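You operate a simulated robot arm through the tools that you are given. There is no shell and no other tool. Be economical: measure what you need, move in short steps, check, and stop when the job is done.

You run a simulated robot arm. Do the job below in one go: nothing can be reset, and whatever is moved stays where it is left.

Task
Fetch the white tag marked "GRIT 120" from the top of the long pale grey bench and stand it on the top of the short bench. Then take the steel setting block and put it on the shelf of the assembly bench. Then take the brass shell and put it on the shelf of the bench by the belt rack. Then take the spout marked "A" from the top of the long pale grey bench and put it on the brown cardboard divider. Then take the gold lever handle from the top of the long pale grey bench and put it on the ledge of work rest four. Then fetch the stainless valve body with the green collar and set it on the shelf of the bench by the belt rack. Keep to this order. Set down upright: white tag, steel setting block, brass shell, lever handle, stainless valve body with the green collar.

It is judged by the outcome, as a careful person would: the job done as asked, and still so three seconds after it is handed in. It fails if anything else is knocked over, pushed out of place, dropped, spilled or broken.

Robot
A 7-joint arm with a fingered hand on a trunk, on a base that drives. Base frame: it is fixed to the floor where the robot stands at the start and does not move with it; the origin is under the middle of the robot, x ahead of it, y to its left, z up; the surface under the hand at the start is at about z = 880. Readings come in mm, rad, newtons and seconds.
With the tool pointing down near the work surface it reaches from about 320 to 700 mm from the robot's upright axis, wherever it stands. Its first joint turns from -1.204 to 3.002 rad. Places, roughly: brass shell (6x6x8 cm) [1500, -300, 900]; cardboard divider (22x16x1 cm) [700, 1900, 900]; ledge of work rest four (19x34 cm) [-1540, 1440, 760]; lever handle [2750, -250, 1000]; shelf of the assembly bench [2000, 4300, 300]; shelf of the bench by the belt rack [-300, -900, 400]; spout [2750, -250, 1000]; stainless valve body with the gree (4x4x7 cm) [2900, 0, 900]; steel setting block [1000, -250, 1000]; top of the short bench [500, 2100, 900]; white tag [500, -250, 1000]. Payload 3.4 kg.
The tool frame sits at the grasp point between the pads (the TCP): z along the fingers, y along the line on which they close. The tips reach 25 mm beyond it. The gripper opens to 88 mm. The gripper's body begins 29 mm behind the TCP. The gripper is a hand of 4 fingers: y runs from the thumb to the fingers, the wrist lies at [-13, -97, -162] in the tool frame, and closing takes about 1.5 s.
Orientation is told as [roll, pitch, yaw] about the base's x, y, z axes, in that order, counted from this pose: with the fingers straight down and the wrist toward the robot, the tool's x, y and z point along [0, 1, 0], [1, 0, 0] and [0, 0, -1] of the base frame.

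Tools
- The arm moves only by the tool servo_tool. Its argument "rows" is a list of rows, each a list of 6 numbers: the shift along the tool's x, y, z in units of 50 mm (1.0 is 50 mm), then the turn, a rotation vector about the tool's x, y, z in units of 6 degrees (1.0 is 6 degrees). In form: [[x, y, z, ax, ay, az], ...]. A call has 1 to 10 rows; each row shifts and turns the commanded pose from where the row before left it, along the tool's axes as they then stand. "jaw" is the opening in per cent of the stroke, from 0 (shut) to 100 (fully open), set as the call begins (left out, the last holds). A call with a number of a shift or a turn outside -1 to 1 is refused whole. A row lasts 0.2 s, in which the tool goes at most 50 mm and 0.15 rad; a call with a longer step from one row to the next is refused whole, and so is a gripper value outside its range. A pose out of reach is approached as far as the arm can. The call stops where the force on the tool passes 40 N (or 10 N more than at its start, if that is more) or the arm is blocked; 0.2 s more then pass. The fingers move at their own pace (about 108 mm/s each) and stop on an object; they squeeze with about 26 N. The grip force told is the motor's: it shows also when the fingers shut on nothing. Time passes only in rows, and 0.2 s behind the last, so rows that do not move let the fingers close. It gives the time, the measured TCP pose, the force on the tool (base axes), the opening and the grip force at its end, in the units of the frame above (readings bear some noise), with the torque about the TCP (base axes, N m) and any sound that the robot's microphone picked up.
- Cameras (640 x 400 px; columns grow to the right, rows downward): "scene" is now at [107.5, -62.3, 1314.4]; the picture's right is [-0.74, -0.67, 0.00], its down [-0.43, 0.47, -0.77] and it looks along [0.52, -0.57, -0.64] (base axes); focal length 251 px, centre (320, 200). "wrist" rides on the gripper at [64, -83, -98] in the tool frame; the picture's right is [-0.62, 0.37, -0.69], its down [-0.71, -0.63, 0.30] and it looks along [-0.32, 0.68, 0.65] (tool axes); focal length 265 px, centre (320, 200). There is no depth. A picture from a camera that has moved, and an enlarged one, comes with that camera's place and axes in the base frame and with its lens.
- camera(camera): a new picture of that camera. No time passes.
- raise_lower(by): slides the trunk up (or, below 0, down) by that many mm; the arm and the scene camera ride with it, the base frame stays. It gives what a move gives, with no picture.
- roll_base(legs): drives the robot by 1 to 6 legs, each [ahead, left, turn to the left] in mm, mm and rad, along the robot's own axes; the way and the turn of a leg run together, so that a leg with both is an arc; at most 1500 mm and 3.142 rad a leg. The arm and the cameras ride along, it lands a little off, and it stops where it bumps. It gives what a move gives.
- move_fingers(index, middle, ring, thumb_bend, thumb_turn): sets how far each is bent, from 0 (flat) to 100 (curled in); at 30 the hand is open as for a grip, at 70 the pads meet at the TCP. One left out holds its place. A second passes; each finger stops where it meets its share of the squeeze, and holds until it gets a number again. A gripper value or a shape takes the hand back. It gives what a move gives, with no picture; readings hold the bend of each and the force on the fingers (four entries, about 0 where the hand has none), thumb and palm. thumb_turn goes from beside the hand (0) to across from the fingers (100), as for a grip.
- grasp_type(shape): the hand has 4 fingers and takes this shape, open, in about a second: jaw (thumb against the fingers, like two jaws); tri (thumb and two fingers); tip (a fingertip pinch); poke (one finger out to press); point (the index stretched); flat (the hand flat); cup (the hand cupped); fist (a fist). The gripper value then closes the fingers along that shape, each until it touches; the sizes above hold for jaw. It gives what a move gives, with no picture.
- aim_head(pan, tilt): turns the head with the scene camera to pan (to the left, within 1.501 rad either way) and tilt (down, from -0.506 to 1.204), counted from straight ahead of the robot. It gives what a move gives.
- inspect(camera, box): a new picture of the part [left, top, right, bottom] of that camera's present view, enlarged. No time passes.
- finish_job(): hands the job in; it is judged then, once.

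Go step by step. Nothing tells you exact positions but the pictures and the camera data: compare them with the known pose of the tool, close in by small moves and look again before you grip or let go. The budget is 186 turns and 164 pictures, counting those below and the enlarged ones. Unless the task says otherwise, let go and move clear before handing in.

The tools are called after ">>>" by a JSON object that holds its "fn" and its "kwargs". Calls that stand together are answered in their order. servo_tool: Moves the arm, as the interface text tells. Its arguments: {"type":"object","properties":{"rows":{"type":"array"},"jaw":{"type":"number"}},"required":["rows"]} The other tools are called the same way: raise_lower (by) slides the trunk up or down; grasp_type (shape) gives the hand a shape; move_fingers (index, middle, ring, thumb_bend, thumb_turn) moves the fingers one by one; roll_base (legs) drives the base; aim_head (pan, tilt) turns the head that bears the scene camera; camera (camera) takes a picture; inspect (camera, box) takes an enlarged picture of a part of a camera's view; finish_job () hands the job in.

At the start:

```text
t: 0.0
tool_pos: [467.1, -287.2, 1055.0]
ee_rot: [0.0, 0.002, 0.0]
force: [0.4, -0.2, 0.6]
moment: [-0.01, 0.05, -0.02]
opening: 87.5
grip_force: 0.0
shape: jaw
bend: [30.0, 30.0, 30.0, 30.0, 98.0]
finger forces: [0.1, 0.1, 0.1, 0.0, 0.1, 0.0]
trunk travel left (down, up): [-625.0, 215.0]
robot x, y, heading: [-0.0, -0.8, 0.0]
head pan, tilt: [-0.836, 0.695]
```

scene: 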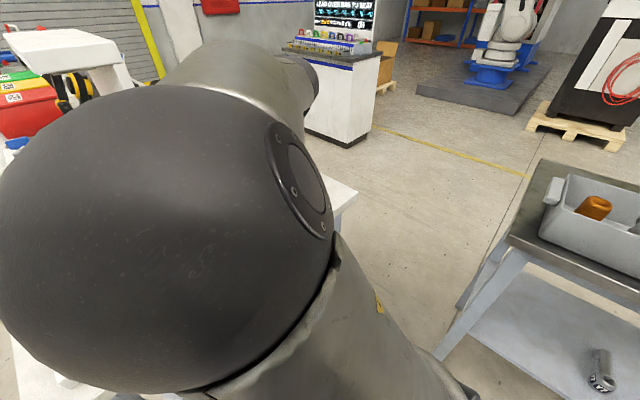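
wrist: 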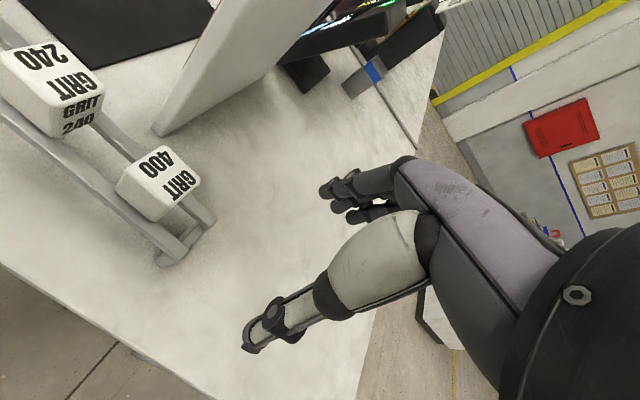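

I see tags on a little rack at the wrist camera (GRIT 240 and 400), while the arm blocks the scene view. I'll turn the head to see the bench ahead.

>>> {"fn": "aim_head", "kwargs": {"pan": 0.0, "tilt": 0.7}}

>>> {"fn": "camera", "kwargs": {"camera": "scene"}}

```text
t: 1.2
tool_pos: [466.7, -288.9, 1054.6]
ee_rot: [-0.001, -0.002, 0.0]
force: [-0.7, -0.4, -0.2]
moment: [-0.02, 0.02, -0.02]
opening: 87.5
grip_force: 0.0
shape: jaw
bend: [30.0, 30.0, 30.0, 30.0, 98.0]
finger forces: [0.1, 0.1, 0.0, 0.0, 0.0, 0.0]
trunk travel left (down, up): [-625.0, 215.0]
robot x, y, heading: [-3.3, -1.3, -0.0]
head pan, tilt: [0.0, 0.7]
```

```text
161 pictures are left
camera scene: at [135.4, 0.8, 1313.9], right [0.0, -1.0, 0.0], down [-0.64, 0.0, -0.76], along [0.76, 0.0, -0.64], focal length 251 px, centre (320, 200)
```

scene: 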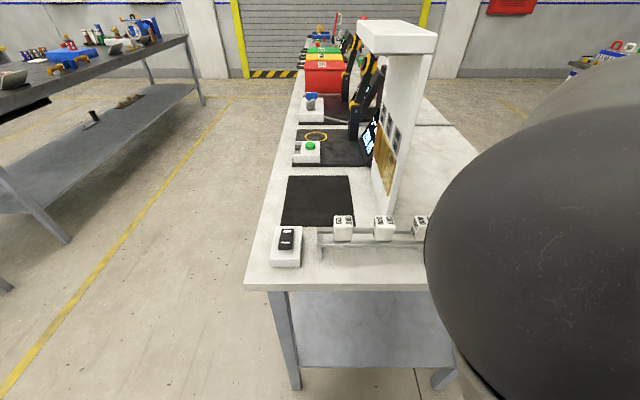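

The long pale bench runs ahead with the tag rack at its near end. I'll enlarge the tags and the far bench.

>>> {"fn": "inspect", "kwargs": {"camera": "scene", "box": [240, 160, 440, 285]}}

>>> {"fn": "inspect", "kwargs": {"camera": "scene", "box": [270, 10, 450, 122]}}

>>> {"fn": "camera", "kwargs": {"camera": "wrist"}}

```text
3.20 times, centred on (340, 222) of scene
camera zoom: at [135.4, 0.8, 1313.9], right [0.0, -1.0, 0.0], down [-0.64, 0.0, -0.76], along [0.76, 0.0, -0.64], focal length 802 px, centre (256, 128)
```

zoom: 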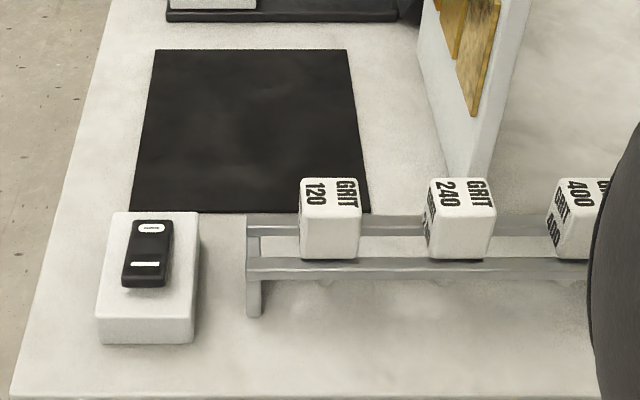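

```text
3.56 times, centred on (360, 66) of scene
camera zoom: at [135.4, 0.8, 1313.9], right [0.0, -1.0, 0.0], down [-0.64, 0.0, -0.76], along [0.76, 0.0, -0.64], focal length 891 px, centre (178, 676)
```

zoom: 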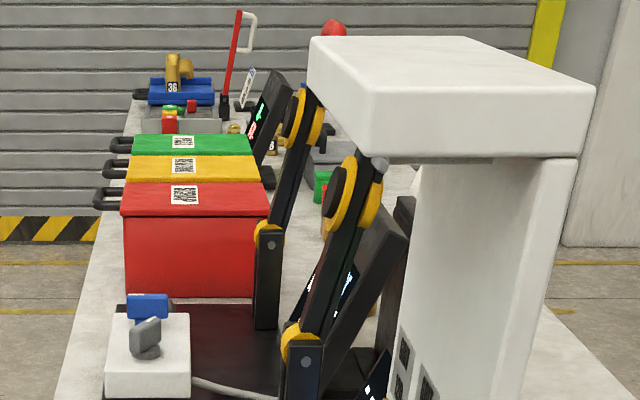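

```text
158 pictures are left
camera wrist: at [383.7, -223.7, 1153.2], right [0.37, -0.62, 0.69], down [-0.63, -0.71, -0.3], along [0.68, -0.32, -0.65], focal length 265 px, centre (320, 200)
```

wrist: 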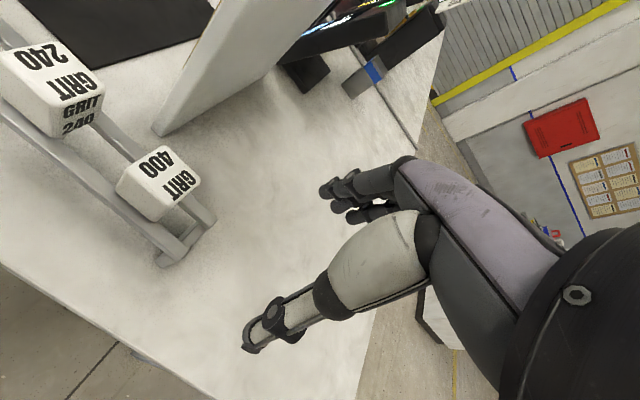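

Tag "GRIT 120" triangulates to about (480, -43), with its top at z ≈ 972. I'll move over it, stay high and look with the wrist camera.

>>> {"fn": "servo_tool", "kwargs": {"rows": [[1, 0, 0, 0, 0, 0], [1, 0, 0, 0, 0, 0], [1, 0, 0, 0, 0, 0], [1, 0, 0, 0, 0, 0], [0.9, 0.2, 0, 0, 0, 0], [0, 0, 0, 0, 0, 0]], "jaw": 100}}

>>> {"fn": "camera", "kwargs": {"camera": "wrist"}}

>>> {"fn": "camera", "kwargs": {"camera": "scene"}}

```text
t: 2.1
tool_pos: [507.1, -164.8, 1045.6]
ee_rot: [-0.007, 0.003, -0.026]
force: [-10.0, -17.0, -2.2]
moment: [-0.29, 0.31, -0.81]
opening: 86.1
grip_force: 0.1
shape: jaw
bend: [41.0, 30.0, 30.0, 30.0, 98.0]
finger forces: [23.5, 0.0, 0.0, 0.0, 0.0, 0.0]
out of reach, approached as far as the arm can: row 2, 3, 4
trunk travel left (down, up): [-625.0, 215.0]
robot x, y, heading: [-3.4, -4.4, -0.007]
head pan, tilt: [0.0, 0.7]
stopped in row 4: the force on the tool passed its limit at 54 N (the readings are from after the stop); the commanded pose is now the measured one
```

```text
157 pictures are left
camera wrist: at [426.3, -97.2, 1144.2], right [0.35, -0.63, 0.7], down [-0.65, -0.7, -0.3], along [0.67, -0.35, -0.65], focal length 265 px, centre (320, 200)
```

wrist: 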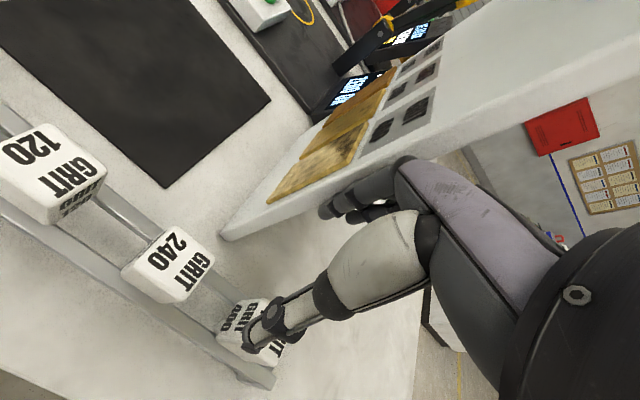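

```text
156 pictures are left
camera scene: at [140.0, -3.5, 1334.2], right [-0.01, -1.0, 0.0], down [-0.45, 0.01, -0.89], along [0.89, -0.01, -0.45], focal length 251 px, centre (320, 200)
```

scene: 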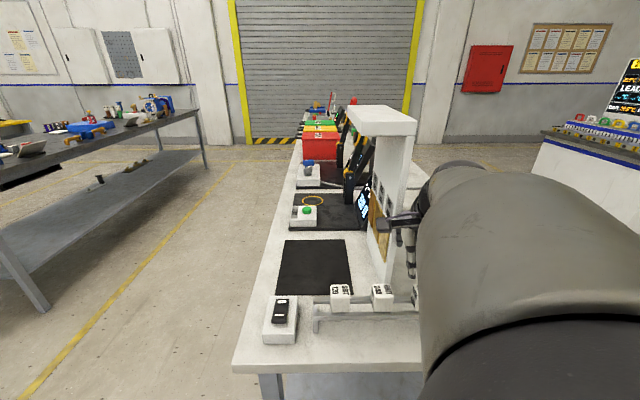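

The arm hit its reach limit on the way and the index brushed the white pillar. I'll back off along the way it came, then check.

>>> {"fn": "servo_tool", "kwargs": {"rows": [[-0.4, -0.6, 0, 0, 0, 0], [-0.5, -0.5, 0.2, 0, 0, 0.25], [0, 0, 0, 0, 0, 0]]}}

>>> {"fn": "camera", "kwargs": {"camera": "scene"}}

>>> {"fn": "camera", "kwargs": {"camera": "wrist"}}

```text
t: 2.9
tool_pos: [475.1, -216.0, 1027.4]
ee_rot: [0.004, 0.016, -0.05]
force: [-0.5, -0.1, -0.2]
moment: [-0.03, -0.02, -0.03]
opening: 87.6
grip_force: 0.0
shape: jaw
bend: [30.0, 30.0, 30.0, 30.0, 98.0]
finger forces: [0.0, 0.1, 0.1, 0.0, 0.1, 0.1]
out of reach, approached as far as the arm can: row 1, 2
trunk travel left (down, up): [-625.0, 215.0]
robot x, y, heading: [5.3, -1.6, 0.003]
head pan, tilt: [0.0, 0.7]
```

```text
155 pictures are left
camera scene: at [142.9, -0.7, 1336.8], right [-0.02, -1.0, 0.0], down [-0.43, 0.01, -0.9], along [0.9, -0.02, -0.43], focal length 251 px, centre (320, 200)
```

scene: 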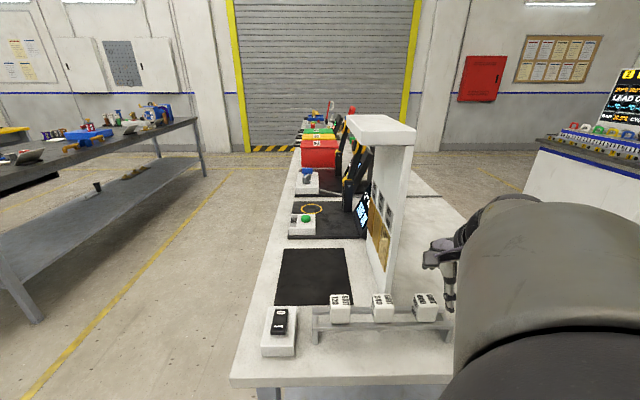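

```text
154 pictures are left
camera wrist: at [396.8, -148.5, 1127.1], right [0.35, -0.64, 0.69], down [-0.67, -0.68, -0.3], along [0.66, -0.36, -0.66], focal length 265 px, centre (320, 200)
```

wrist: 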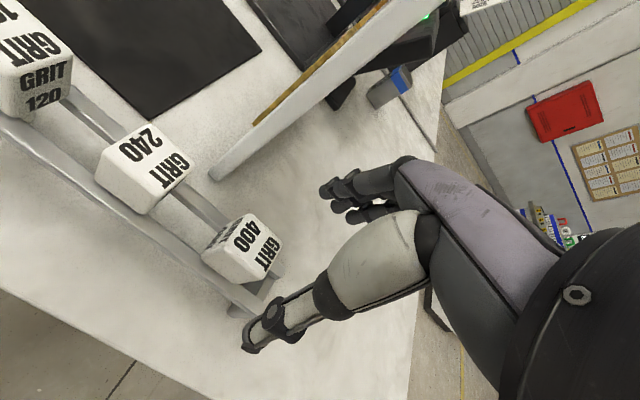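

Everything still stands. I'll return the arm to its starting posture and shift the base left so that tag 120 lies where the arm reaches comfortably.

>>> {"fn": "servo_tool", "kwargs": {"rows": [[-0.7, -0.1, -0.3, 0, 0, -0.48], [-0.8, -0.1, -0.3, 0, 0, 0], [0, 0, 0, 0, 0, 0]]}}

>>> {"fn": "roll_base", "kwargs": {"legs": [[0, 250, 0]]}}

>>> {"fn": "camera", "kwargs": {"camera": "wrist"}}

>>> {"fn": "camera", "kwargs": {"camera": "scene"}}

```text
t: 3.7
tool_pos: [463.9, -289.1, 1062.0]
ee_rot: [-0.007, 0.002, 0.002]
force: [0.3, 0.2, -0.3]
moment: [-0.03, -0.02, -0.01]
opening: 87.8
grip_force: 0.1
shape: jaw
bend: [30.0, 30.0, 30.0, 30.0, 98.0]
finger forces: [0.0, 0.0, 0.0, 0.1, 0.1, 0.1]
trunk travel left (down, up): [-625.0, 215.0]
robot x, y, heading: [-0.3, -3.0, -0.002]
head pan, tilt: [0.0, 0.7]
```

```text
t: 5.5
tool_pos: [464.9, -39.3, 1061.6]
ee_rot: [-0.008, 0.004, -0.001]
force: [0.6, -0.2, 0.1]
moment: [0.0, 0.01, -0.02]
opening: 87.6
grip_force: 0.1
shape: jaw
bend: [30.0, 30.0, 30.0, 30.0, 98.0]
finger forces: [0.1, 0.0, 0.1, 0.1, 0.0, 0.0]
trunk travel left (down, up): [-625.0, 215.0]
robot x, y, heading: [4.9, 251.6, -0.002]
head pan, tilt: [0.0, 0.7]
```

```text
153 pictures are left
camera wrist: at [381.3, 25.0, 1160.4], right [0.37, -0.62, 0.69], down [-0.63, -0.72, -0.3], along [0.68, -0.33, -0.65], focal length 265 px, centre (320, 200)
```

wrist: 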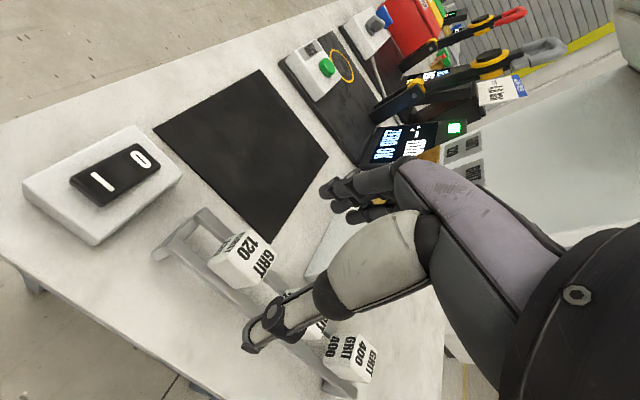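

```text
152 pictures are left
camera scene: at [136.1, 250.6, 1313.9], right [0.0, -1.0, 0.0], down [-0.64, 0.0, -0.76], along [0.76, 0.0, -0.64], focal length 251 px, centre (320, 200)
```

scene: 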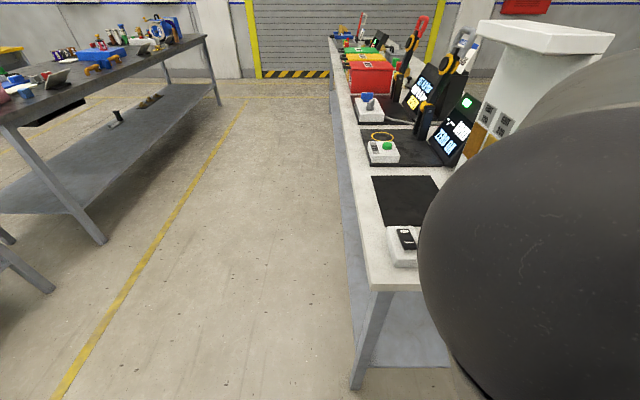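

The arm is back in a good posture. I'll enlarge the wrist view to fix the tag's position.

>>> {"fn": "inspect", "kwargs": {"camera": "wrist", "box": [150, 190, 390, 340]}}

```text
2.67 times, centred on (270, 265) of wrist
camera zoom: at [381.3, 25.0, 1160.4], right [0.37, -0.62, 0.69], down [-0.63, -0.72, -0.3], along [0.68, -0.33, -0.65], focal length 708 px, centre (453, 27)
```

zoom: 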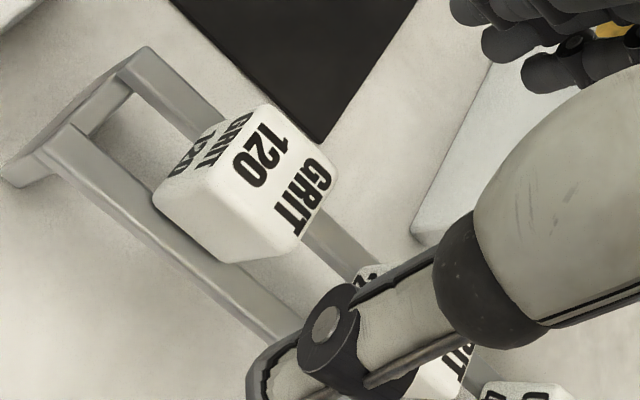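

Tag centre is confirmed at about (479, -43), top z ≈ 972. I'll descend with the jaws straddling it along x.

>>> {"fn": "servo_tool", "kwargs": {"rows": [[-0.07, 0.29, 0.5, 0, 0, 0], [0, 0, 0.7, 0, 0, 0], [0, 0, 0.4, 0, 0, 0], [0, 0, 0, 0, 0, 0]]}}

>>> {"fn": "camera", "kwargs": {"camera": "wrist"}}

```text
t: 6.5
tool_pos: [476.9, -47.3, 983.6]
ee_rot: [0.014, -0.008, -0.01]
force: [0.4, 1.0, -0.3]
moment: [0.04, -0.02, 0.01]
opening: 87.8
grip_force: 0.2
shape: jaw
bend: [30.0, 30.0, 30.0, 30.0, 98.0]
finger forces: [0.0, 0.1, 0.1, 0.0, 0.0, 0.1]
trunk travel left (down, up): [-625.0, 215.0]
robot x, y, heading: [1.6, 249.8, -0.004]
head pan, tilt: [0.0, 0.7]
```

```text
150 pictures are left
camera wrist: at [394.0, 16.0, 1081.8], right [0.36, -0.63, 0.69], down [-0.64, -0.7, -0.32], along [0.68, -0.32, -0.65], focal length 265 px, centre (320, 200)
```

wrist: 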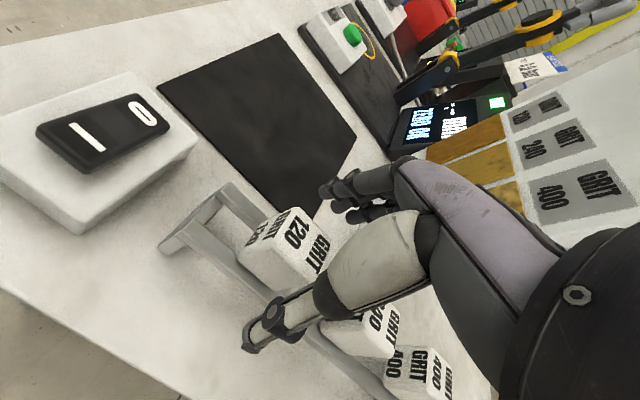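

The tag lies between thumb and fingers. I'll go down the last 21 mm and close.

>>> {"fn": "servo_tool", "kwargs": {"rows": [[0.06, 0.02, 0.2, 0, 0, 0], [0, 0, 0.22, 0, 0, 0], [0, 0, 0, 0, 0, 0]]}}

>>> {"fn": "inspect", "kwargs": {"camera": "wrist", "box": [160, 130, 480, 330]}}

```text
t: 7.3
tool_pos: [477.8, -45.8, 962.6]
ee_rot: [0.022, -0.01, -0.014]
force: [-0.4, -0.2, 0.1]
moment: [0.03, 0.0, 0.02]
opening: 88.0
grip_force: 0.0
shape: jaw
bend: [30.0, 30.0, 30.0, 30.0, 98.0]
finger forces: [0.0, 0.0, 0.0, 0.0, 0.0, 0.0]
trunk travel left (down, up): [-625.0, 215.0]
robot x, y, heading: [2.5, 246.3, -0.004]
head pan, tilt: [0.0, 0.7]
```

```text
2.00 times, centred on (320, 230) of wrist
camera zoom: at [394.6, 17.7, 1061.5], right [0.35, -0.64, 0.68], down [-0.64, -0.7, -0.33], along [0.69, -0.32, -0.65], focal length 531 px, centre (320, 140)
```

zoom: 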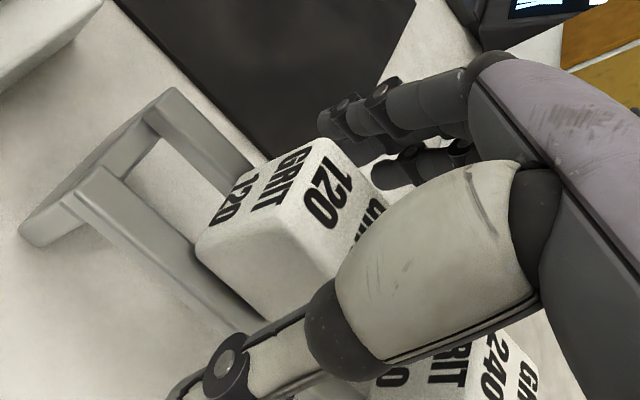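

It sits between the jaws. I'll close.

>>> {"fn": "servo_tool", "kwargs": {"rows": [[0, 0, 0, 0, 0, 0], [0, 0, 0, 0, 0, 0], [0, 0, 0, 0, 0, 0], [0, 0, 0, 0, 0, 0], [0, 0, 0, 0, 0, 0], [0, 0, 0, 0, 0, 0], [0, 0, 0, 0, 0, 0], [0, 0, 0, 0, 0, 0]], "jaw": 0}}

>>> {"fn": "inspect", "kwargs": {"camera": "wrist", "box": [160, 130, 480, 330]}}

```text
t: 9.1
tool_pos: [476.8, -47.3, 959.6]
ee_rot: [0.019, -0.005, -0.018]
force: [1.7, -0.4, 13.5]
moment: [-0.03, -0.14, -0.01]
opening: 29.7
grip_force: 25.7
shape: jaw
bend: [74.0, 51.0, 58.0, 75.0, 100.0]
finger forces: [16.6, 9.9, 0.1, 0.0, 23.7, 0.0]
trunk travel left (down, up): [-625.0, 215.0]
robot x, y, heading: [4.6, 249.2, -0.005]
head pan, tilt: [0.0, 0.7]
```

```text
2.00 times, centred on (320, 230) of wrist
camera zoom: at [394.2, 17.2, 1059.5], right [0.35, -0.64, 0.68], down [-0.64, -0.7, -0.32], along [0.68, -0.32, -0.66], focal length 531 px, centre (320, 140)
```

zoom: 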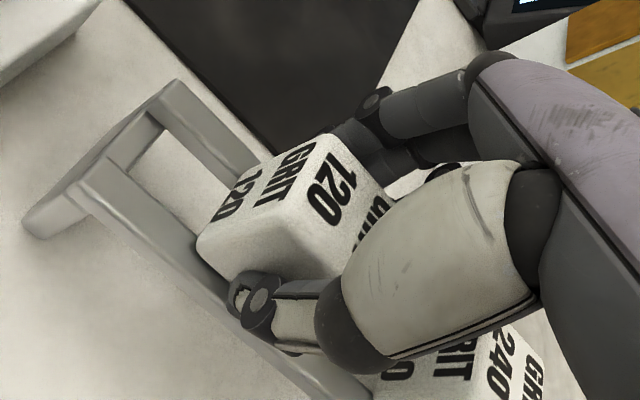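

The tag is gripped. I'll lift slowly and check.

>>> {"fn": "servo_tool", "kwargs": {"rows": [[0, 0, -0.3, 0, 0, 0], [0, 0, -0.6, 0, 0, 0], [0, 0, -1, 0, 0, 0], [0, 0, 0, 0, 0, 0]]}}

>>> {"fn": "camera", "kwargs": {"camera": "wrist"}}

```text
t: 10.1
tool_pos: [478.2, -46.4, 1053.2]
ee_rot: [0.015, 0.005, -0.011]
force: [0.0, -0.1, 0.4]
moment: [-0.02, -0.01, -0.02]
opening: 29.3
grip_force: 25.9
shape: jaw
bend: [74.0, 51.0, 58.0, 75.0, 100.0]
finger forces: [15.2, 8.3, 0.0, 0.1, 23.7, 0.0]
trunk travel left (down, up): [-625.0, 215.0]
robot x, y, heading: [2.2, 249.2, 0.001]
head pan, tilt: [0.0, 0.7]
```

```text
147 pictures are left
camera wrist: at [396.7, 17.5, 1152.3], right [0.36, -0.64, 0.68], down [-0.64, -0.7, -0.31], along [0.68, -0.32, -0.66], focal length 265 px, centre (320, 200)
```

wrist: 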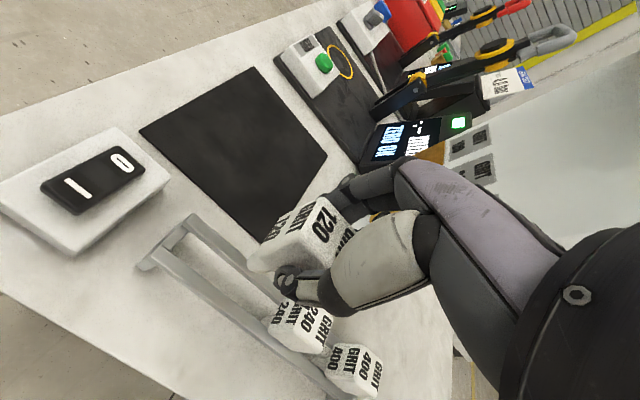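

The tag is held securely. I'll look to the left toward the short bench.

>>> {"fn": "aim_head", "kwargs": {"pan": 1.3, "tilt": 0.4}}

>>> {"fn": "camera", "kwargs": {"camera": "scene"}}

```text
t: 11.6
tool_pos: [478.5, -45.6, 1052.8]
ee_rot: [0.016, 0.003, -0.008]
force: [-0.2, -0.4, -0.2]
moment: [0.0, 0.06, 0.01]
opening: 29.2
grip_force: 25.7
shape: jaw
bend: [74.0, 51.0, 58.0, 75.0, 100.0]
finger forces: [15.2, 8.5, 0.0, 0.0, 23.6, 0.0]
trunk travel left (down, up): [-625.0, 215.0]
robot x, y, heading: [-0.7, 252.5, -0.004]
head pan, tilt: [1.3, 0.4]
```

```text
146 pictures are left
camera scene: at [76.3, 339.2, 1340.7], right [0.96, -0.27, 0.0], down [-0.11, -0.37, -0.92], along [0.25, 0.89, -0.39], focal length 251 px, centre (320, 200)
```

scene: 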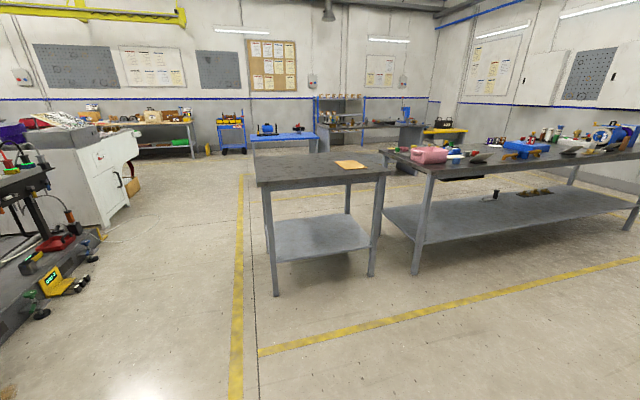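

The short bench spans roughly x 100–920, y 1690–2330, with the cardboard divider on its right part. I'll drive left, turn to face it and approach.

>>> {"fn": "roll_base", "kwargs": {"legs": [[0, 500, 0], [0, 0, 1.571], [380, -60, 0]]}}

>>> {"fn": "aim_head", "kwargs": {"pan": 0.0, "tilt": 0.6}}

>>> {"fn": "camera", "kwargs": {"camera": "scene"}}

>>> {"fn": "camera", "kwargs": {"camera": "wrist"}}

```text
t: 20.4
tool_pos: [351.9, 1614.6, 1051.0]
ee_rot: [0.016, 0.005, 1.565]
force: [0.2, 0.9, 0.0]
moment: [-0.02, 0.0, -0.03]
opening: 29.0
grip_force: 26.4
shape: jaw
bend: [74.0, 52.0, 58.0, 75.0, 100.0]
finger forces: [14.6, 7.8, 0.0, 0.1, 22.5, 0.1]
trunk travel left (down, up): [-625.0, 215.0]
robot x, y, heading: [61.5, 1136.3, 1.573]
head pan, tilt: [1.3, 0.4]
```

```text
t: 21.9
tool_pos: [354.5, 1615.6, 1052.2]
ee_rot: [0.019, 0.003, 1.563]
force: [0.2, -0.4, -0.1]
moment: [-0.01, -0.02, -0.02]
opening: 29.2
grip_force: 25.5
shape: jaw
bend: [74.0, 52.0, 58.0, 75.0, 100.0]
finger forces: [14.6, 7.9, 0.0, 0.1, 22.5, 0.1]
trunk travel left (down, up): [-625.0, 215.0]
robot x, y, heading: [62.2, 1133.1, 1.572]
head pan, tilt: [0.0, 0.6]
```

```text
145 pictures are left
camera scene: at [61.0, 1274.3, 1322.5], right [1.0, 0.0, 0.0], down [0.0, -0.56, -0.83], along [0.0, 0.83, -0.56], focal length 251 px, centre (320, 200)
```

scene: 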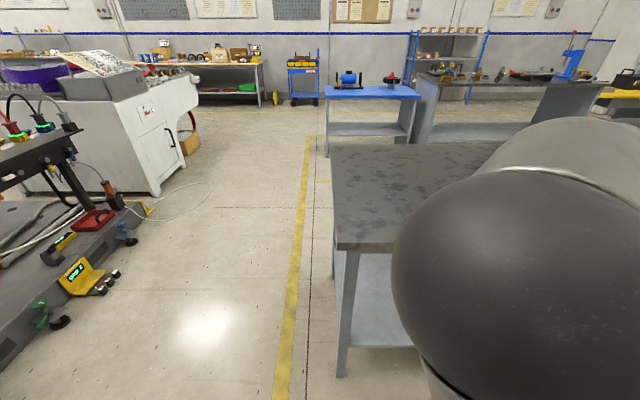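

```text
144 pictures are left
camera wrist: at [290.9, 1531.9, 1151.9], right [0.64, 0.37, 0.68], down [0.7, -0.64, -0.32], along [0.32, 0.68, -0.66], focal length 265 px, centre (320, 200)
```

wrist: 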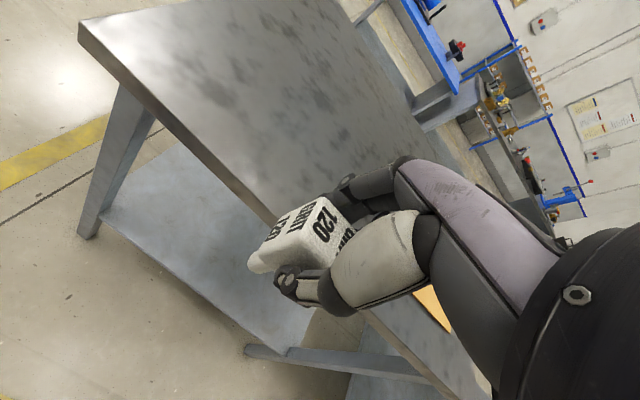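

The bench's front edge is at y ≈ 1725 and its top at about z 865. I'll advance the base a little and reach out over the bench.

>>> {"fn": "roll_base", "kwargs": {"legs": [[150, 0, 0]]}}

>>> {"fn": "servo_tool", "kwargs": {"rows": [[0, 0.6, 0, 0, 0, 0], [0, 0.6, 0.5, 0, 0, 0], [0, 0, 1, 0, 0, 0], [0, 0, 0, 0, 0, 0]]}}

>>> {"fn": "camera", "kwargs": {"camera": "wrist"}}

>>> {"fn": "camera", "kwargs": {"camera": "scene"}}

```text
t: 23.2
tool_pos: [353.8, 1764.4, 1051.0]
ee_rot: [0.019, 0.004, 1.562]
force: [-1.0, 0.8, -1.1]
moment: [-0.01, 0.01, 0.01]
opening: 29.2
grip_force: 25.9
shape: jaw
bend: [74.0, 52.0, 58.0, 75.0, 100.0]
finger forces: [14.6, 7.9, 0.0, 0.0, 22.5, 0.0]
trunk travel left (down, up): [-625.0, 215.0]
robot x, y, heading: [60.3, 1283.1, 1.572]
head pan, tilt: [0.0, 0.6]
```

```text
t: 24.2
tool_pos: [353.0, 1823.4, 976.0]
ee_rot: [0.02, 0.006, 1.56]
force: [-0.2, 0.0, -1.3]
moment: [-0.02, -0.01, 0.01]
opening: 28.9
grip_force: 25.8
shape: jaw
bend: [74.0, 52.0, 58.0, 75.0, 100.0]
finger forces: [14.5, 7.8, 0.0, 0.0, 22.5, 0.0]
trunk travel left (down, up): [-625.0, 215.0]
robot x, y, heading: [63.4, 1282.9, 1.573]
head pan, tilt: [0.0, 0.6]
```

```text
143 pictures are left
camera wrist: at [290.5, 1740.6, 1076.9], right [0.64, 0.37, 0.68], down [0.7, -0.64, -0.32], along [0.32, 0.68, -0.66], focal length 265 px, centre (320, 200)
```

wrist: 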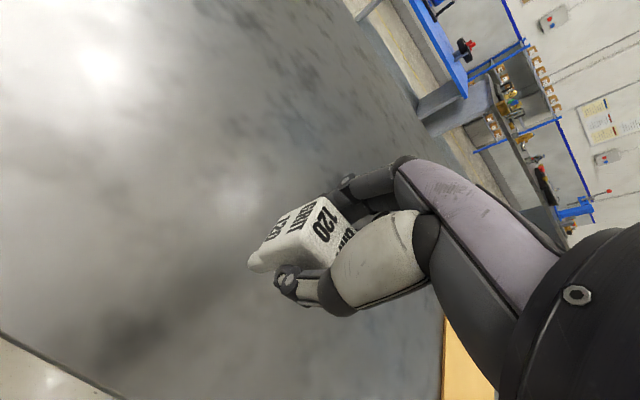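

```text
142 pictures are left
camera scene: at [60.7, 1423.5, 1322.6], right [1.0, 0.0, 0.0], down [0.0, -0.56, -0.83], along [0.0, 0.83, -0.56], focal length 251 px, centre (320, 200)
```

scene: 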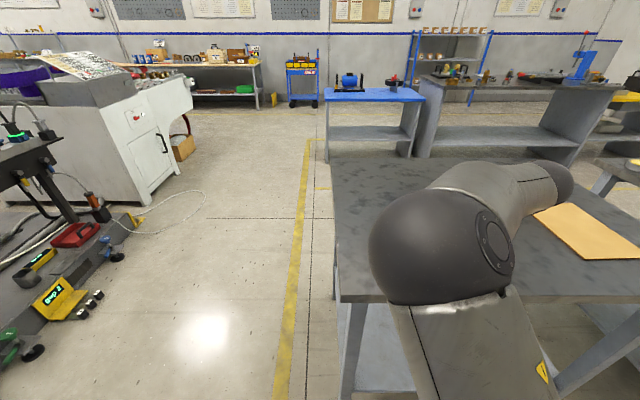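

The tag is over the bench, clear of edges and the divider. I'll lower it in small steps until contact.

>>> {"fn": "servo_tool", "kwargs": {"rows": [[0, 0, 0.6, 0, 0, 0], [0, 0, 0.4, 0, 0, 0], [0, 0, 0.1, 0, 0, 0], [0, 0, 0.1, 0, 0, 0], [0, 0, 0, 0, 0, 0]]}}

>>> {"fn": "camera", "kwargs": {"camera": "wrist"}}

```text
t: 25.4
tool_pos: [351.4, 1821.6, 920.8]
ee_rot: [0.019, -0.002, 1.561]
force: [0.3, 1.2, 23.3]
moment: [0.15, 0.04, -0.05]
opening: 24.6
grip_force: 25.7
shape: jaw
bend: [75.0, 75.0, 60.0, 82.0, 100.0]
finger forces: [18.6, 6.7, 0.0, 0.0, 17.9, 0.1]
trunk travel left (down, up): [-625.0, 215.0]
robot x, y, heading: [60.9, 1282.4, 1.572]
head pan, tilt: [0.0, 0.6]
```

```text
141 pictures are left
camera wrist: at [287.9, 1738.2, 1019.8], right [0.63, 0.36, 0.68], down [0.7, -0.64, -0.32], along [0.32, 0.68, -0.66], focal length 265 px, centre (320, 200)
```

wrist: 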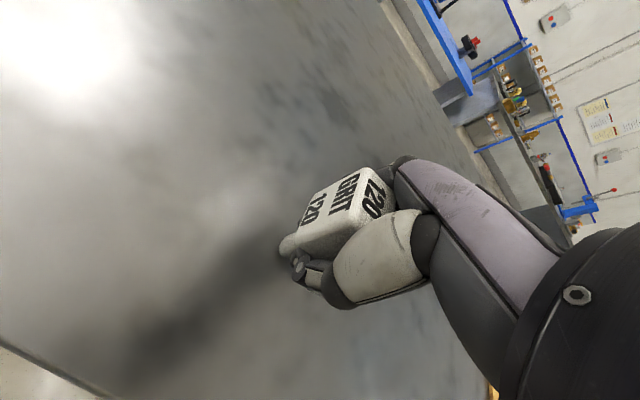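

Contact came earlier than expected and the tag shifted in the hand. I'll look close.

>>> {"fn": "inspect", "kwargs": {"camera": "wrist", "box": [230, 140, 470, 290]}}

```text
2.67 times, centred on (350, 215) of wrist
camera zoom: at [287.9, 1738.2, 1019.8], right [0.63, 0.36, 0.68], down [0.7, -0.64, -0.32], along [0.32, 0.68, -0.66], focal length 708 px, centre (240, 160)
```

zoom: 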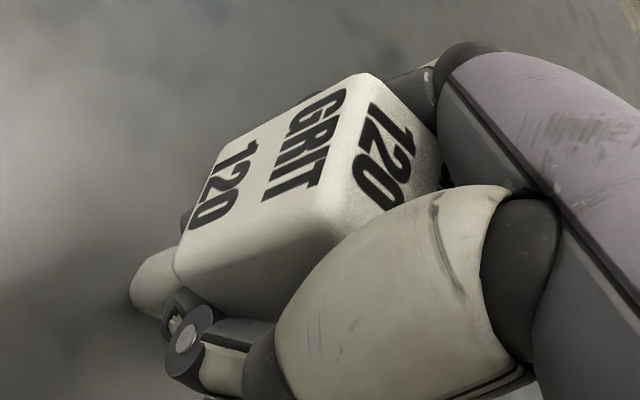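

The tag has a stem below its cube, it stands upright on the bench, and the push is 23 N. I'll ease the pressure slightly first.

>>> {"fn": "servo_tool", "kwargs": {"rows": [[0, 0, -0.04, 0, 0, 0], [0, 0, -0.04, 0, 0, 0], [0, 0, 0, 0, 0, 0]]}}

>>> {"fn": "inspect", "kwargs": {"camera": "wrist", "box": [230, 140, 470, 290]}}

```text
t: 26.2
tool_pos: [351.4, 1822.6, 921.9]
ee_rot: [0.021, 0.006, 1.563]
force: [-0.8, -0.1, 10.9]
moment: [0.04, 0.1, 0.01]
opening: 24.3
grip_force: 26.6
shape: jaw
bend: [75.0, 58.0, 60.0, 82.0, 100.0]
finger forces: [18.1, 4.4, 0.0, 0.0, 18.7, 0.0]
trunk travel left (down, up): [-625.0, 215.0]
robot x, y, heading: [59.8, 1284.2, 1.571]
head pan, tilt: [0.0, 0.6]
```

```text
2.67 times, centred on (350, 215) of wrist
camera zoom: at [288.2, 1739.0, 1021.0], right [0.64, 0.37, 0.68], down [0.7, -0.64, -0.32], along [0.32, 0.68, -0.66], focal length 708 px, centre (240, 160)
```

zoom: 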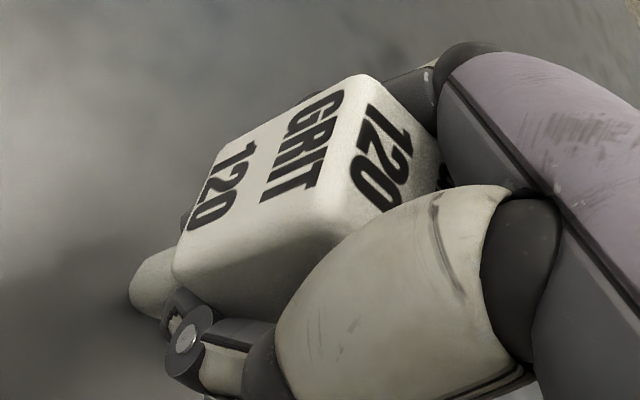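

Still upright with about 11 N of contact. I'll ease 2 mm more and open.

>>> {"fn": "servo_tool", "kwargs": {"rows": [[0, 0, -0.04, 0, 0, 0], [0, 0, 0, 0, 0, 0]]}}

>>> {"fn": "servo_tool", "kwargs": {"rows": [[0, 0, 0, 0, 0, 0], [0, 0, 0, 0, 0, 0], [0, 0, 0, 0, 0, 0], [0, 0, 0, 0, 0, 0], [0, 0, 0, 0, 0, 0]], "jaw": 100}}

>>> {"fn": "camera", "kwargs": {"camera": "wrist"}}

```text
t: 26.8
tool_pos: [350.8, 1822.6, 922.2]
ee_rot: [0.021, 0.007, 1.563]
force: [-0.6, 0.1, 0.7]
moment: [-0.01, -0.01, -0.04]
opening: 24.4
grip_force: 25.7
shape: jaw
bend: [75.0, 58.0, 60.0, 81.0, 100.0]
finger forces: [16.7, 4.0, 0.0, 0.1, 18.9, 0.0]
trunk travel left (down, up): [-625.0, 215.0]
robot x, y, heading: [58.9, 1282.1, 1.57]
head pan, tilt: [0.0, 0.6]
```

```text
t: 28.0
tool_pos: [353.0, 1821.9, 922.0]
ee_rot: [0.02, 0.002, 1.561]
force: [0.6, 0.4, 0.6]
moment: [0.0, -0.01, 0.03]
opening: 87.6
grip_force: 0.0
shape: jaw
bend: [30.0, 30.0, 30.0, 30.0, 98.0]
finger forces: [0.0, 0.1, 0.0, 0.1, 0.0, 0.0]
trunk travel left (down, up): [-625.0, 215.0]
robot x, y, heading: [61.4, 1283.6, 1.574]
head pan, tilt: [0.0, 0.6]
```

```text
138 pictures are left
camera wrist: at [288.9, 1740.5, 1022.8], right [0.64, 0.37, 0.68], down [0.7, -0.64, -0.32], along [0.32, 0.68, -0.66], focal length 265 px, centre (320, 200)
```

wrist: 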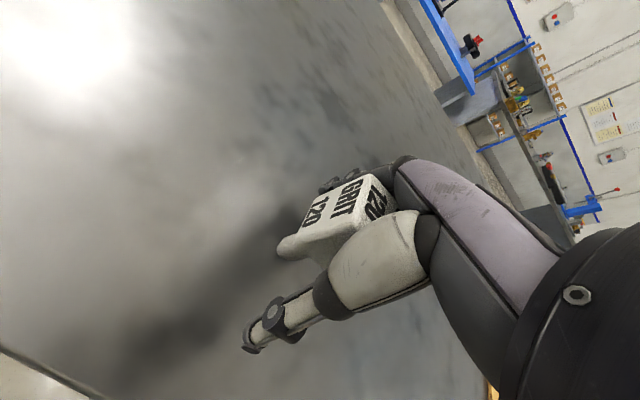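

The tag stands on its stem. I'll rise straight up and check.

>>> {"fn": "servo_tool", "kwargs": {"rows": [[0, 0, -0.4, 0, 0, 0], [0, 0, -0.8, 0, 0, 0], [0, 0, -1, 0, 0, 0], [0, -0.6, -0.4, 0, 0, 0], [0, -0.6, 0, 0, 0, 0], [0, 0, 0, 0, 0, 0]]}}

>>> {"fn": "camera", "kwargs": {"camera": "wrist"}}

```text
t: 29.4
tool_pos: [362.8, 1761.8, 1048.9]
ee_rot: [0.043, 0.007, 1.544]
force: [0.8, 0.0, -1.2]
moment: [0.02, 0.0, -0.04]
opening: 87.7
grip_force: 0.0
shape: jaw
bend: [30.0, 30.0, 30.0, 30.0, 98.0]
finger forces: [0.0, 0.1, 0.0, 0.0, 0.0, 0.0]
trunk travel left (down, up): [-625.0, 215.0]
robot x, y, heading: [64.0, 1283.8, 1.573]
head pan, tilt: [0.0, 0.6]
```

```text
137 pictures are left
camera wrist: at [300.4, 1680.5, 1150.2], right [0.66, 0.36, 0.66], down [0.68, -0.65, -0.33], along [0.31, 0.67, -0.67], focal length 265 px, centre (320, 200)
```

wrist: 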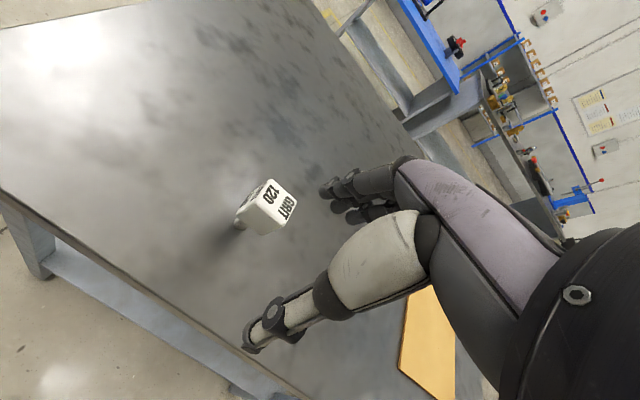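

The tag stands on the short bench. Next I'll drive into the aisle alongside the long bench and look for the steel setting block.

>>> {"fn": "roll_base", "kwargs": {"legs": [[-350, 0, 0], [0, 0, -1.571], [800, 0, 0], [0, 0, -1.571]]}}

>>> {"fn": "aim_head", "kwargs": {"pan": 0.3, "tilt": 0.4}}

>>> {"fn": "camera", "kwargs": {"camera": "scene"}}

```text
t: 43.2
tool_pos: [561.5, 459.1, 1049.4]
ee_rot: [0.043, 0.003, -1.596]
force: [0.9, 0.7, -0.4]
moment: [0.03, 0.01, 0.03]
opening: 87.5
grip_force: 0.0
shape: jaw
bend: [30.0, 30.0, 30.0, 30.0, 98.0]
finger forces: [0.0, 0.0, 0.0, 0.0, 0.1, 0.0]
trunk travel left (down, up): [-625.0, 215.0]
robot x, y, heading: [860.4, 933.5, -1.572]
head pan, tilt: [0.0, 0.6]
```

```text
t: 44.0
tool_pos: [559.4, 459.0, 1049.5]
ee_rot: [0.05, 0.003, -1.599]
force: [0.0, 0.3, -0.6]
moment: [0.01, 0.02, 0.02]
opening: 87.5
grip_force: 0.0
shape: jaw
bend: [30.0, 30.0, 30.0, 30.0, 98.0]
finger forces: [0.0, 0.0, 0.0, 0.0, 0.0, 0.0]
trunk travel left (down, up): [-625.0, 215.0]
robot x, y, heading: [857.9, 933.4, -1.572]
head pan, tilt: [0.3, 0.4]
```

```text
136 pictures are left
camera scene: at [889.0, 797.5, 1340.7], right [-0.96, -0.29, 0.0], down [-0.11, 0.37, -0.92], along [0.27, -0.88, -0.39], focal length 251 px, centre (320, 200)
```

scene: 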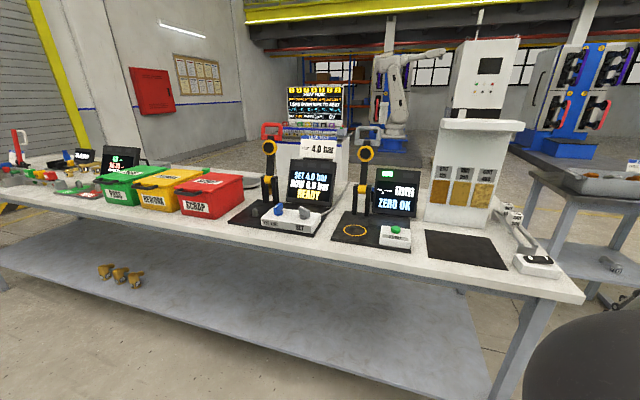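

>>> {"fn": "inspect", "kwargs": {"camera": "scene", "box": [220, 100, 440, 260]}}

>>> {"fn": "inspect", "kwargs": {"camera": "scene", "box": [0, 120, 220, 300]}}

>>> {"fn": "inspect", "kwargs": {"camera": "scene", "box": [420, 100, 640, 280]}}

```text
2.50 times, centred on (330, 180) of scene
camera zoom: at [889.0, 797.5, 1340.7], right [-0.96, -0.29, 0.0], down [-0.11, 0.37, -0.92], along [0.27, -0.88, -0.39], focal length 626 px, centre (295, 250)
```

zoom: 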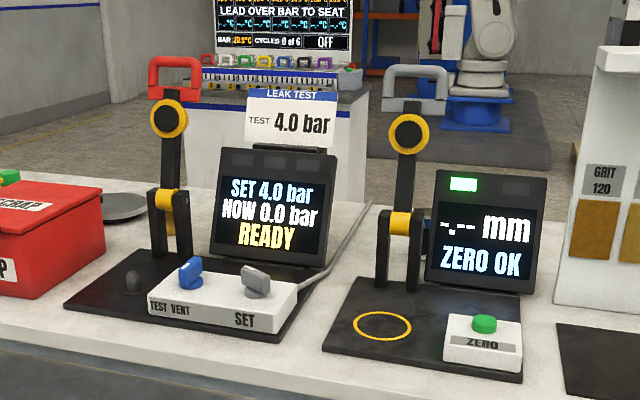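

```text
2.22 times, centred on (110, 210) of scene
camera zoom: at [889.0, 797.5, 1340.7], right [-0.96, -0.29, 0.0], down [-0.11, 0.37, -0.92], along [0.27, -0.88, -0.39], focal length 557 px, centre (787, 178)
```

zoom: 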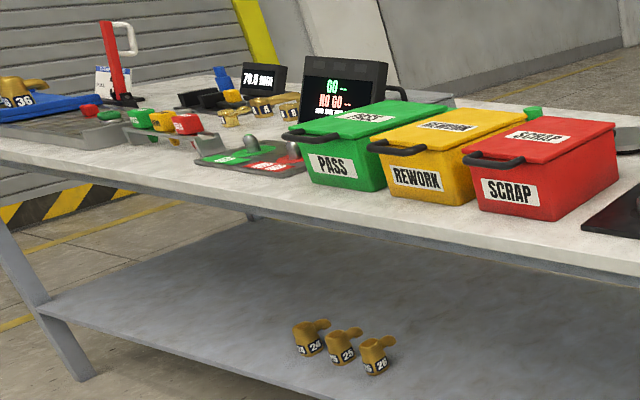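

```text
2.22 times, centred on (530, 190) of scene
camera zoom: at [889.0, 797.5, 1340.7], right [-0.96, -0.29, 0.0], down [-0.11, 0.37, -0.92], along [0.27, -0.88, -0.39], focal length 557 px, centre (-147, 222)
```

zoom: 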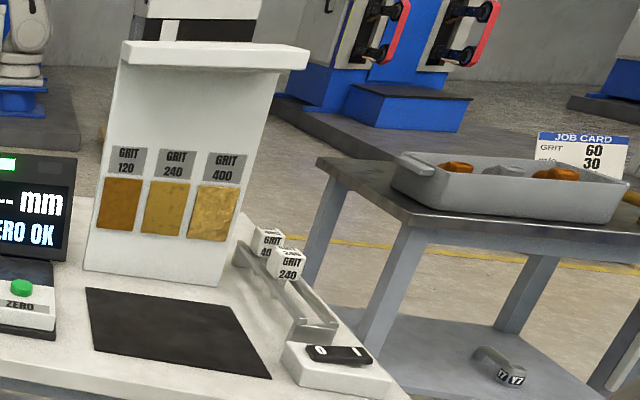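

The grey block with a blue band seen earlier lies behind the screens near (1040, -300), best reached from the bench's right side. I'll check the two routes round the bench.

>>> {"fn": "aim_head", "kwargs": {"pan": 1.3, "tilt": 0.3}}

>>> {"fn": "camera", "kwargs": {"camera": "scene"}}

>>> {"fn": "aim_head", "kwargs": {"pan": -0.9, "tilt": 0.3}}

>>> {"fn": "camera", "kwargs": {"camera": "scene"}}

```text
t: 45.3
tool_pos: [559.0, 459.6, 1048.6]
ee_rot: [0.048, 0.004, -1.596]
force: [-0.3, 0.5, 0.9]
moment: [0.0, -0.01, 0.03]
opening: 87.9
grip_force: 0.1
shape: jaw
bend: [30.0, 30.0, 30.0, 30.0, 98.0]
finger forces: [0.1, 0.0, 0.0, 0.1, 0.0, 0.0]
trunk travel left (down, up): [-625.0, 215.0]
robot x, y, heading: [860.7, 936.5, -1.568]
head pan, tilt: [1.3, 0.3]
```

```text
132 pictures are left
camera scene: at [951.7, 861.0, 1350.0], right [-0.27, -0.96, 0.0], down [-0.28, 0.08, -0.96], along [0.92, -0.26, -0.3], focal length 251 px, centre (320, 200)
```

scene: 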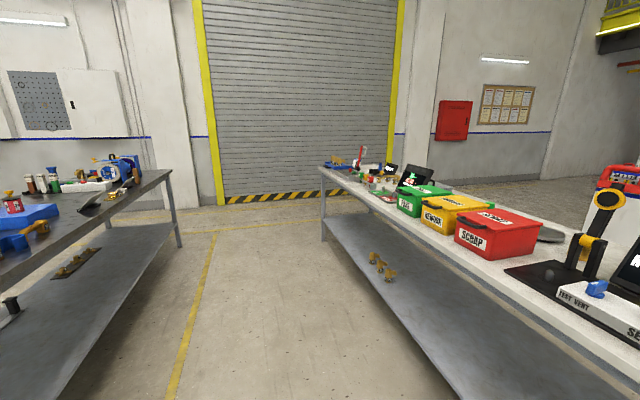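

```text
t: 47.4
tool_pos: [559.2, 458.4, 1049.3]
ee_rot: [0.049, 0.005, -1.598]
force: [-0.1, -0.5, 0.7]
moment: [0.0, 0.01, 0.02]
opening: 87.6
grip_force: 0.1
shape: jaw
bend: [30.0, 30.0, 30.0, 30.0, 98.0]
finger forces: [0.0, 0.1, 0.1, 0.1, 0.0, 0.1]
trunk travel left (down, up): [-625.0, 215.0]
robot x, y, heading: [860.9, 934.5, -1.567]
head pan, tilt: [-0.901, 0.3]
```

```text
131 pictures are left
camera scene: at [788.6, 828.1, 1350.0], right [-0.62, 0.78, 0.0], down [0.23, 0.18, -0.96], along [-0.75, -0.59, -0.3], focal length 251 px, centre (320, 200)
```

scene: 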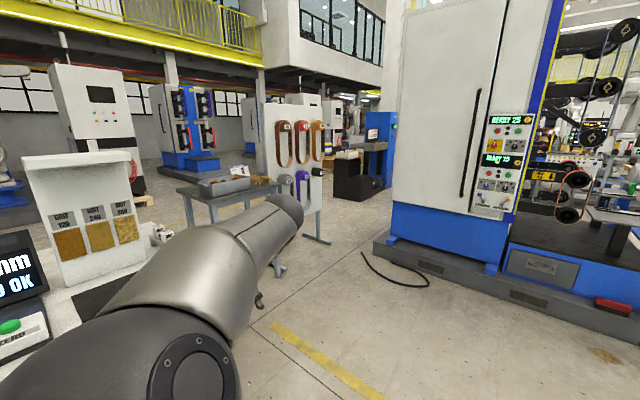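

Both routes examined: the far end leaves a 1.5 m gap before the roller door, so I'll go round that way along the aisle.

>>> {"fn": "roll_base", "kwargs": {"legs": [[0, 0, 1.571], [1500, 0, 0], [1500, 0, 0], [290, 0, 0]]}}

>>> {"fn": "aim_head", "kwargs": {"pan": -1.4, "tilt": 0.35}}

>>> {"fn": "camera", "kwargs": {"camera": "scene"}}

```text
t: 67.3
tool_pos: [4636.8, 685.0, 1048.3]
ee_rot: [0.051, 0.004, -0.008]
force: [0.3, 0.1, 0.5]
moment: [0.01, 0.03, -0.02]
opening: 88.0
grip_force: 0.0
shape: jaw
bend: [30.0, 30.0, 30.0, 30.0, 98.0]
finger forces: [0.1, 0.0, 0.0, 0.0, 0.0, 0.1]
trunk travel left (down, up): [-625.0, 215.0]
robot x, y, heading: [4159.1, 976.5, 0.016]
head pan, tilt: [-0.901, 0.3]
```

```text
t: 68.2
tool_pos: [4636.6, 683.8, 1049.1]
ee_rot: [0.051, 0.004, -0.011]
force: [0.1, 1.2, -0.2]
moment: [0.0, 0.0, -0.01]
opening: 87.6
grip_force: 0.0
shape: jaw
bend: [30.0, 30.0, 30.0, 30.0, 98.0]
finger forces: [0.0, 0.0, 0.0, 0.0, 0.0, 0.1]
trunk travel left (down, up): [-625.0, 215.0]
robot x, y, heading: [4153.6, 977.5, 0.021]
head pan, tilt: [-1.4, 0.351]
```

```text
130 pictures are left
camera scene: at [4223.5, 888.7, 1345.3], right [-0.98, -0.19, 0.0], down [-0.06, 0.34, -0.94], along [0.18, -0.92, -0.34], focal length 251 px, centre (320, 200)
```

scene: 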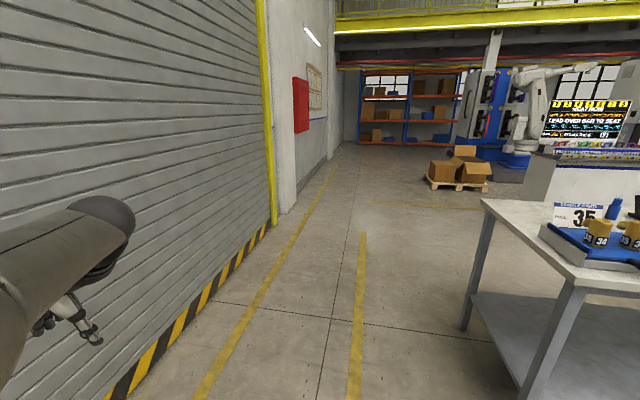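

The way is clear. I'll go round the end, keeping the arm well off the bench, and then slide along its far side.

>>> {"fn": "roll_base", "kwargs": {"legs": [[0, -1500, 0], [0, -720, 0], [0, 0, 1.555], [0, 1500, 0]]}}

>>> {"fn": "aim_head", "kwargs": {"pan": 0.9, "tilt": 0.4}}

>>> {"fn": "camera", "kwargs": {"camera": "scene"}}

```text
t: 89.9
tool_pos: [2982.3, -745.1, 1049.0]
ee_rot: [0.049, 0.004, 1.529]
force: [-0.6, -1.2, 0.7]
moment: [0.04, 0.02, -0.01]
opening: 87.7
grip_force: 0.1
shape: jaw
bend: [30.0, 30.0, 30.0, 30.0, 98.0]
finger forces: [0.0, 0.0, 0.0, 0.0, 0.0, 0.0]
trunk travel left (down, up): [-625.0, 215.0]
robot x, y, heading: [2672.0, -1219.9, 1.554]
head pan, tilt: [-1.4, 0.351]
```

```text
t: 92.0
tool_pos: [2983.1, -744.4, 1048.7]
ee_rot: [0.051, 0.005, 1.529]
force: [0.0, 0.7, 1.2]
moment: [-0.03, -0.01, 0.0]
opening: 87.6
grip_force: 0.1
shape: jaw
bend: [30.0, 30.0, 30.0, 30.0, 98.0]
finger forces: [0.0, 0.1, 0.0, 0.0, 0.0, 0.0]
trunk travel left (down, up): [-625.0, 215.0]
robot x, y, heading: [2669.0, -1218.3, 1.555]
head pan, tilt: [0.901, 0.4]
```

```text
129 pictures are left
camera scene: at [2602.9, -1106.6, 1340.8], right [0.63, 0.77, 0.0], down [0.3, -0.25, -0.92], along [-0.71, 0.58, -0.39], focal length 251 px, centre (320, 200)
```

scene: 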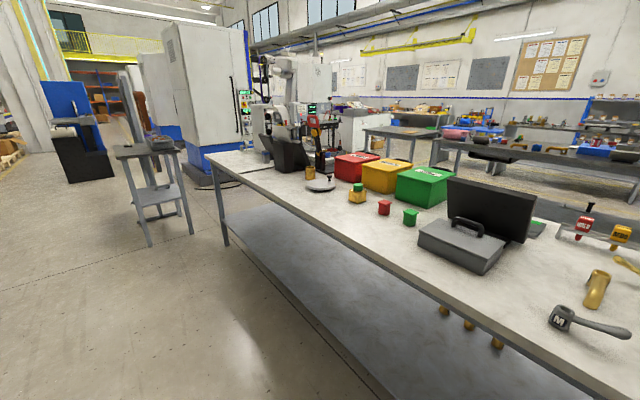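

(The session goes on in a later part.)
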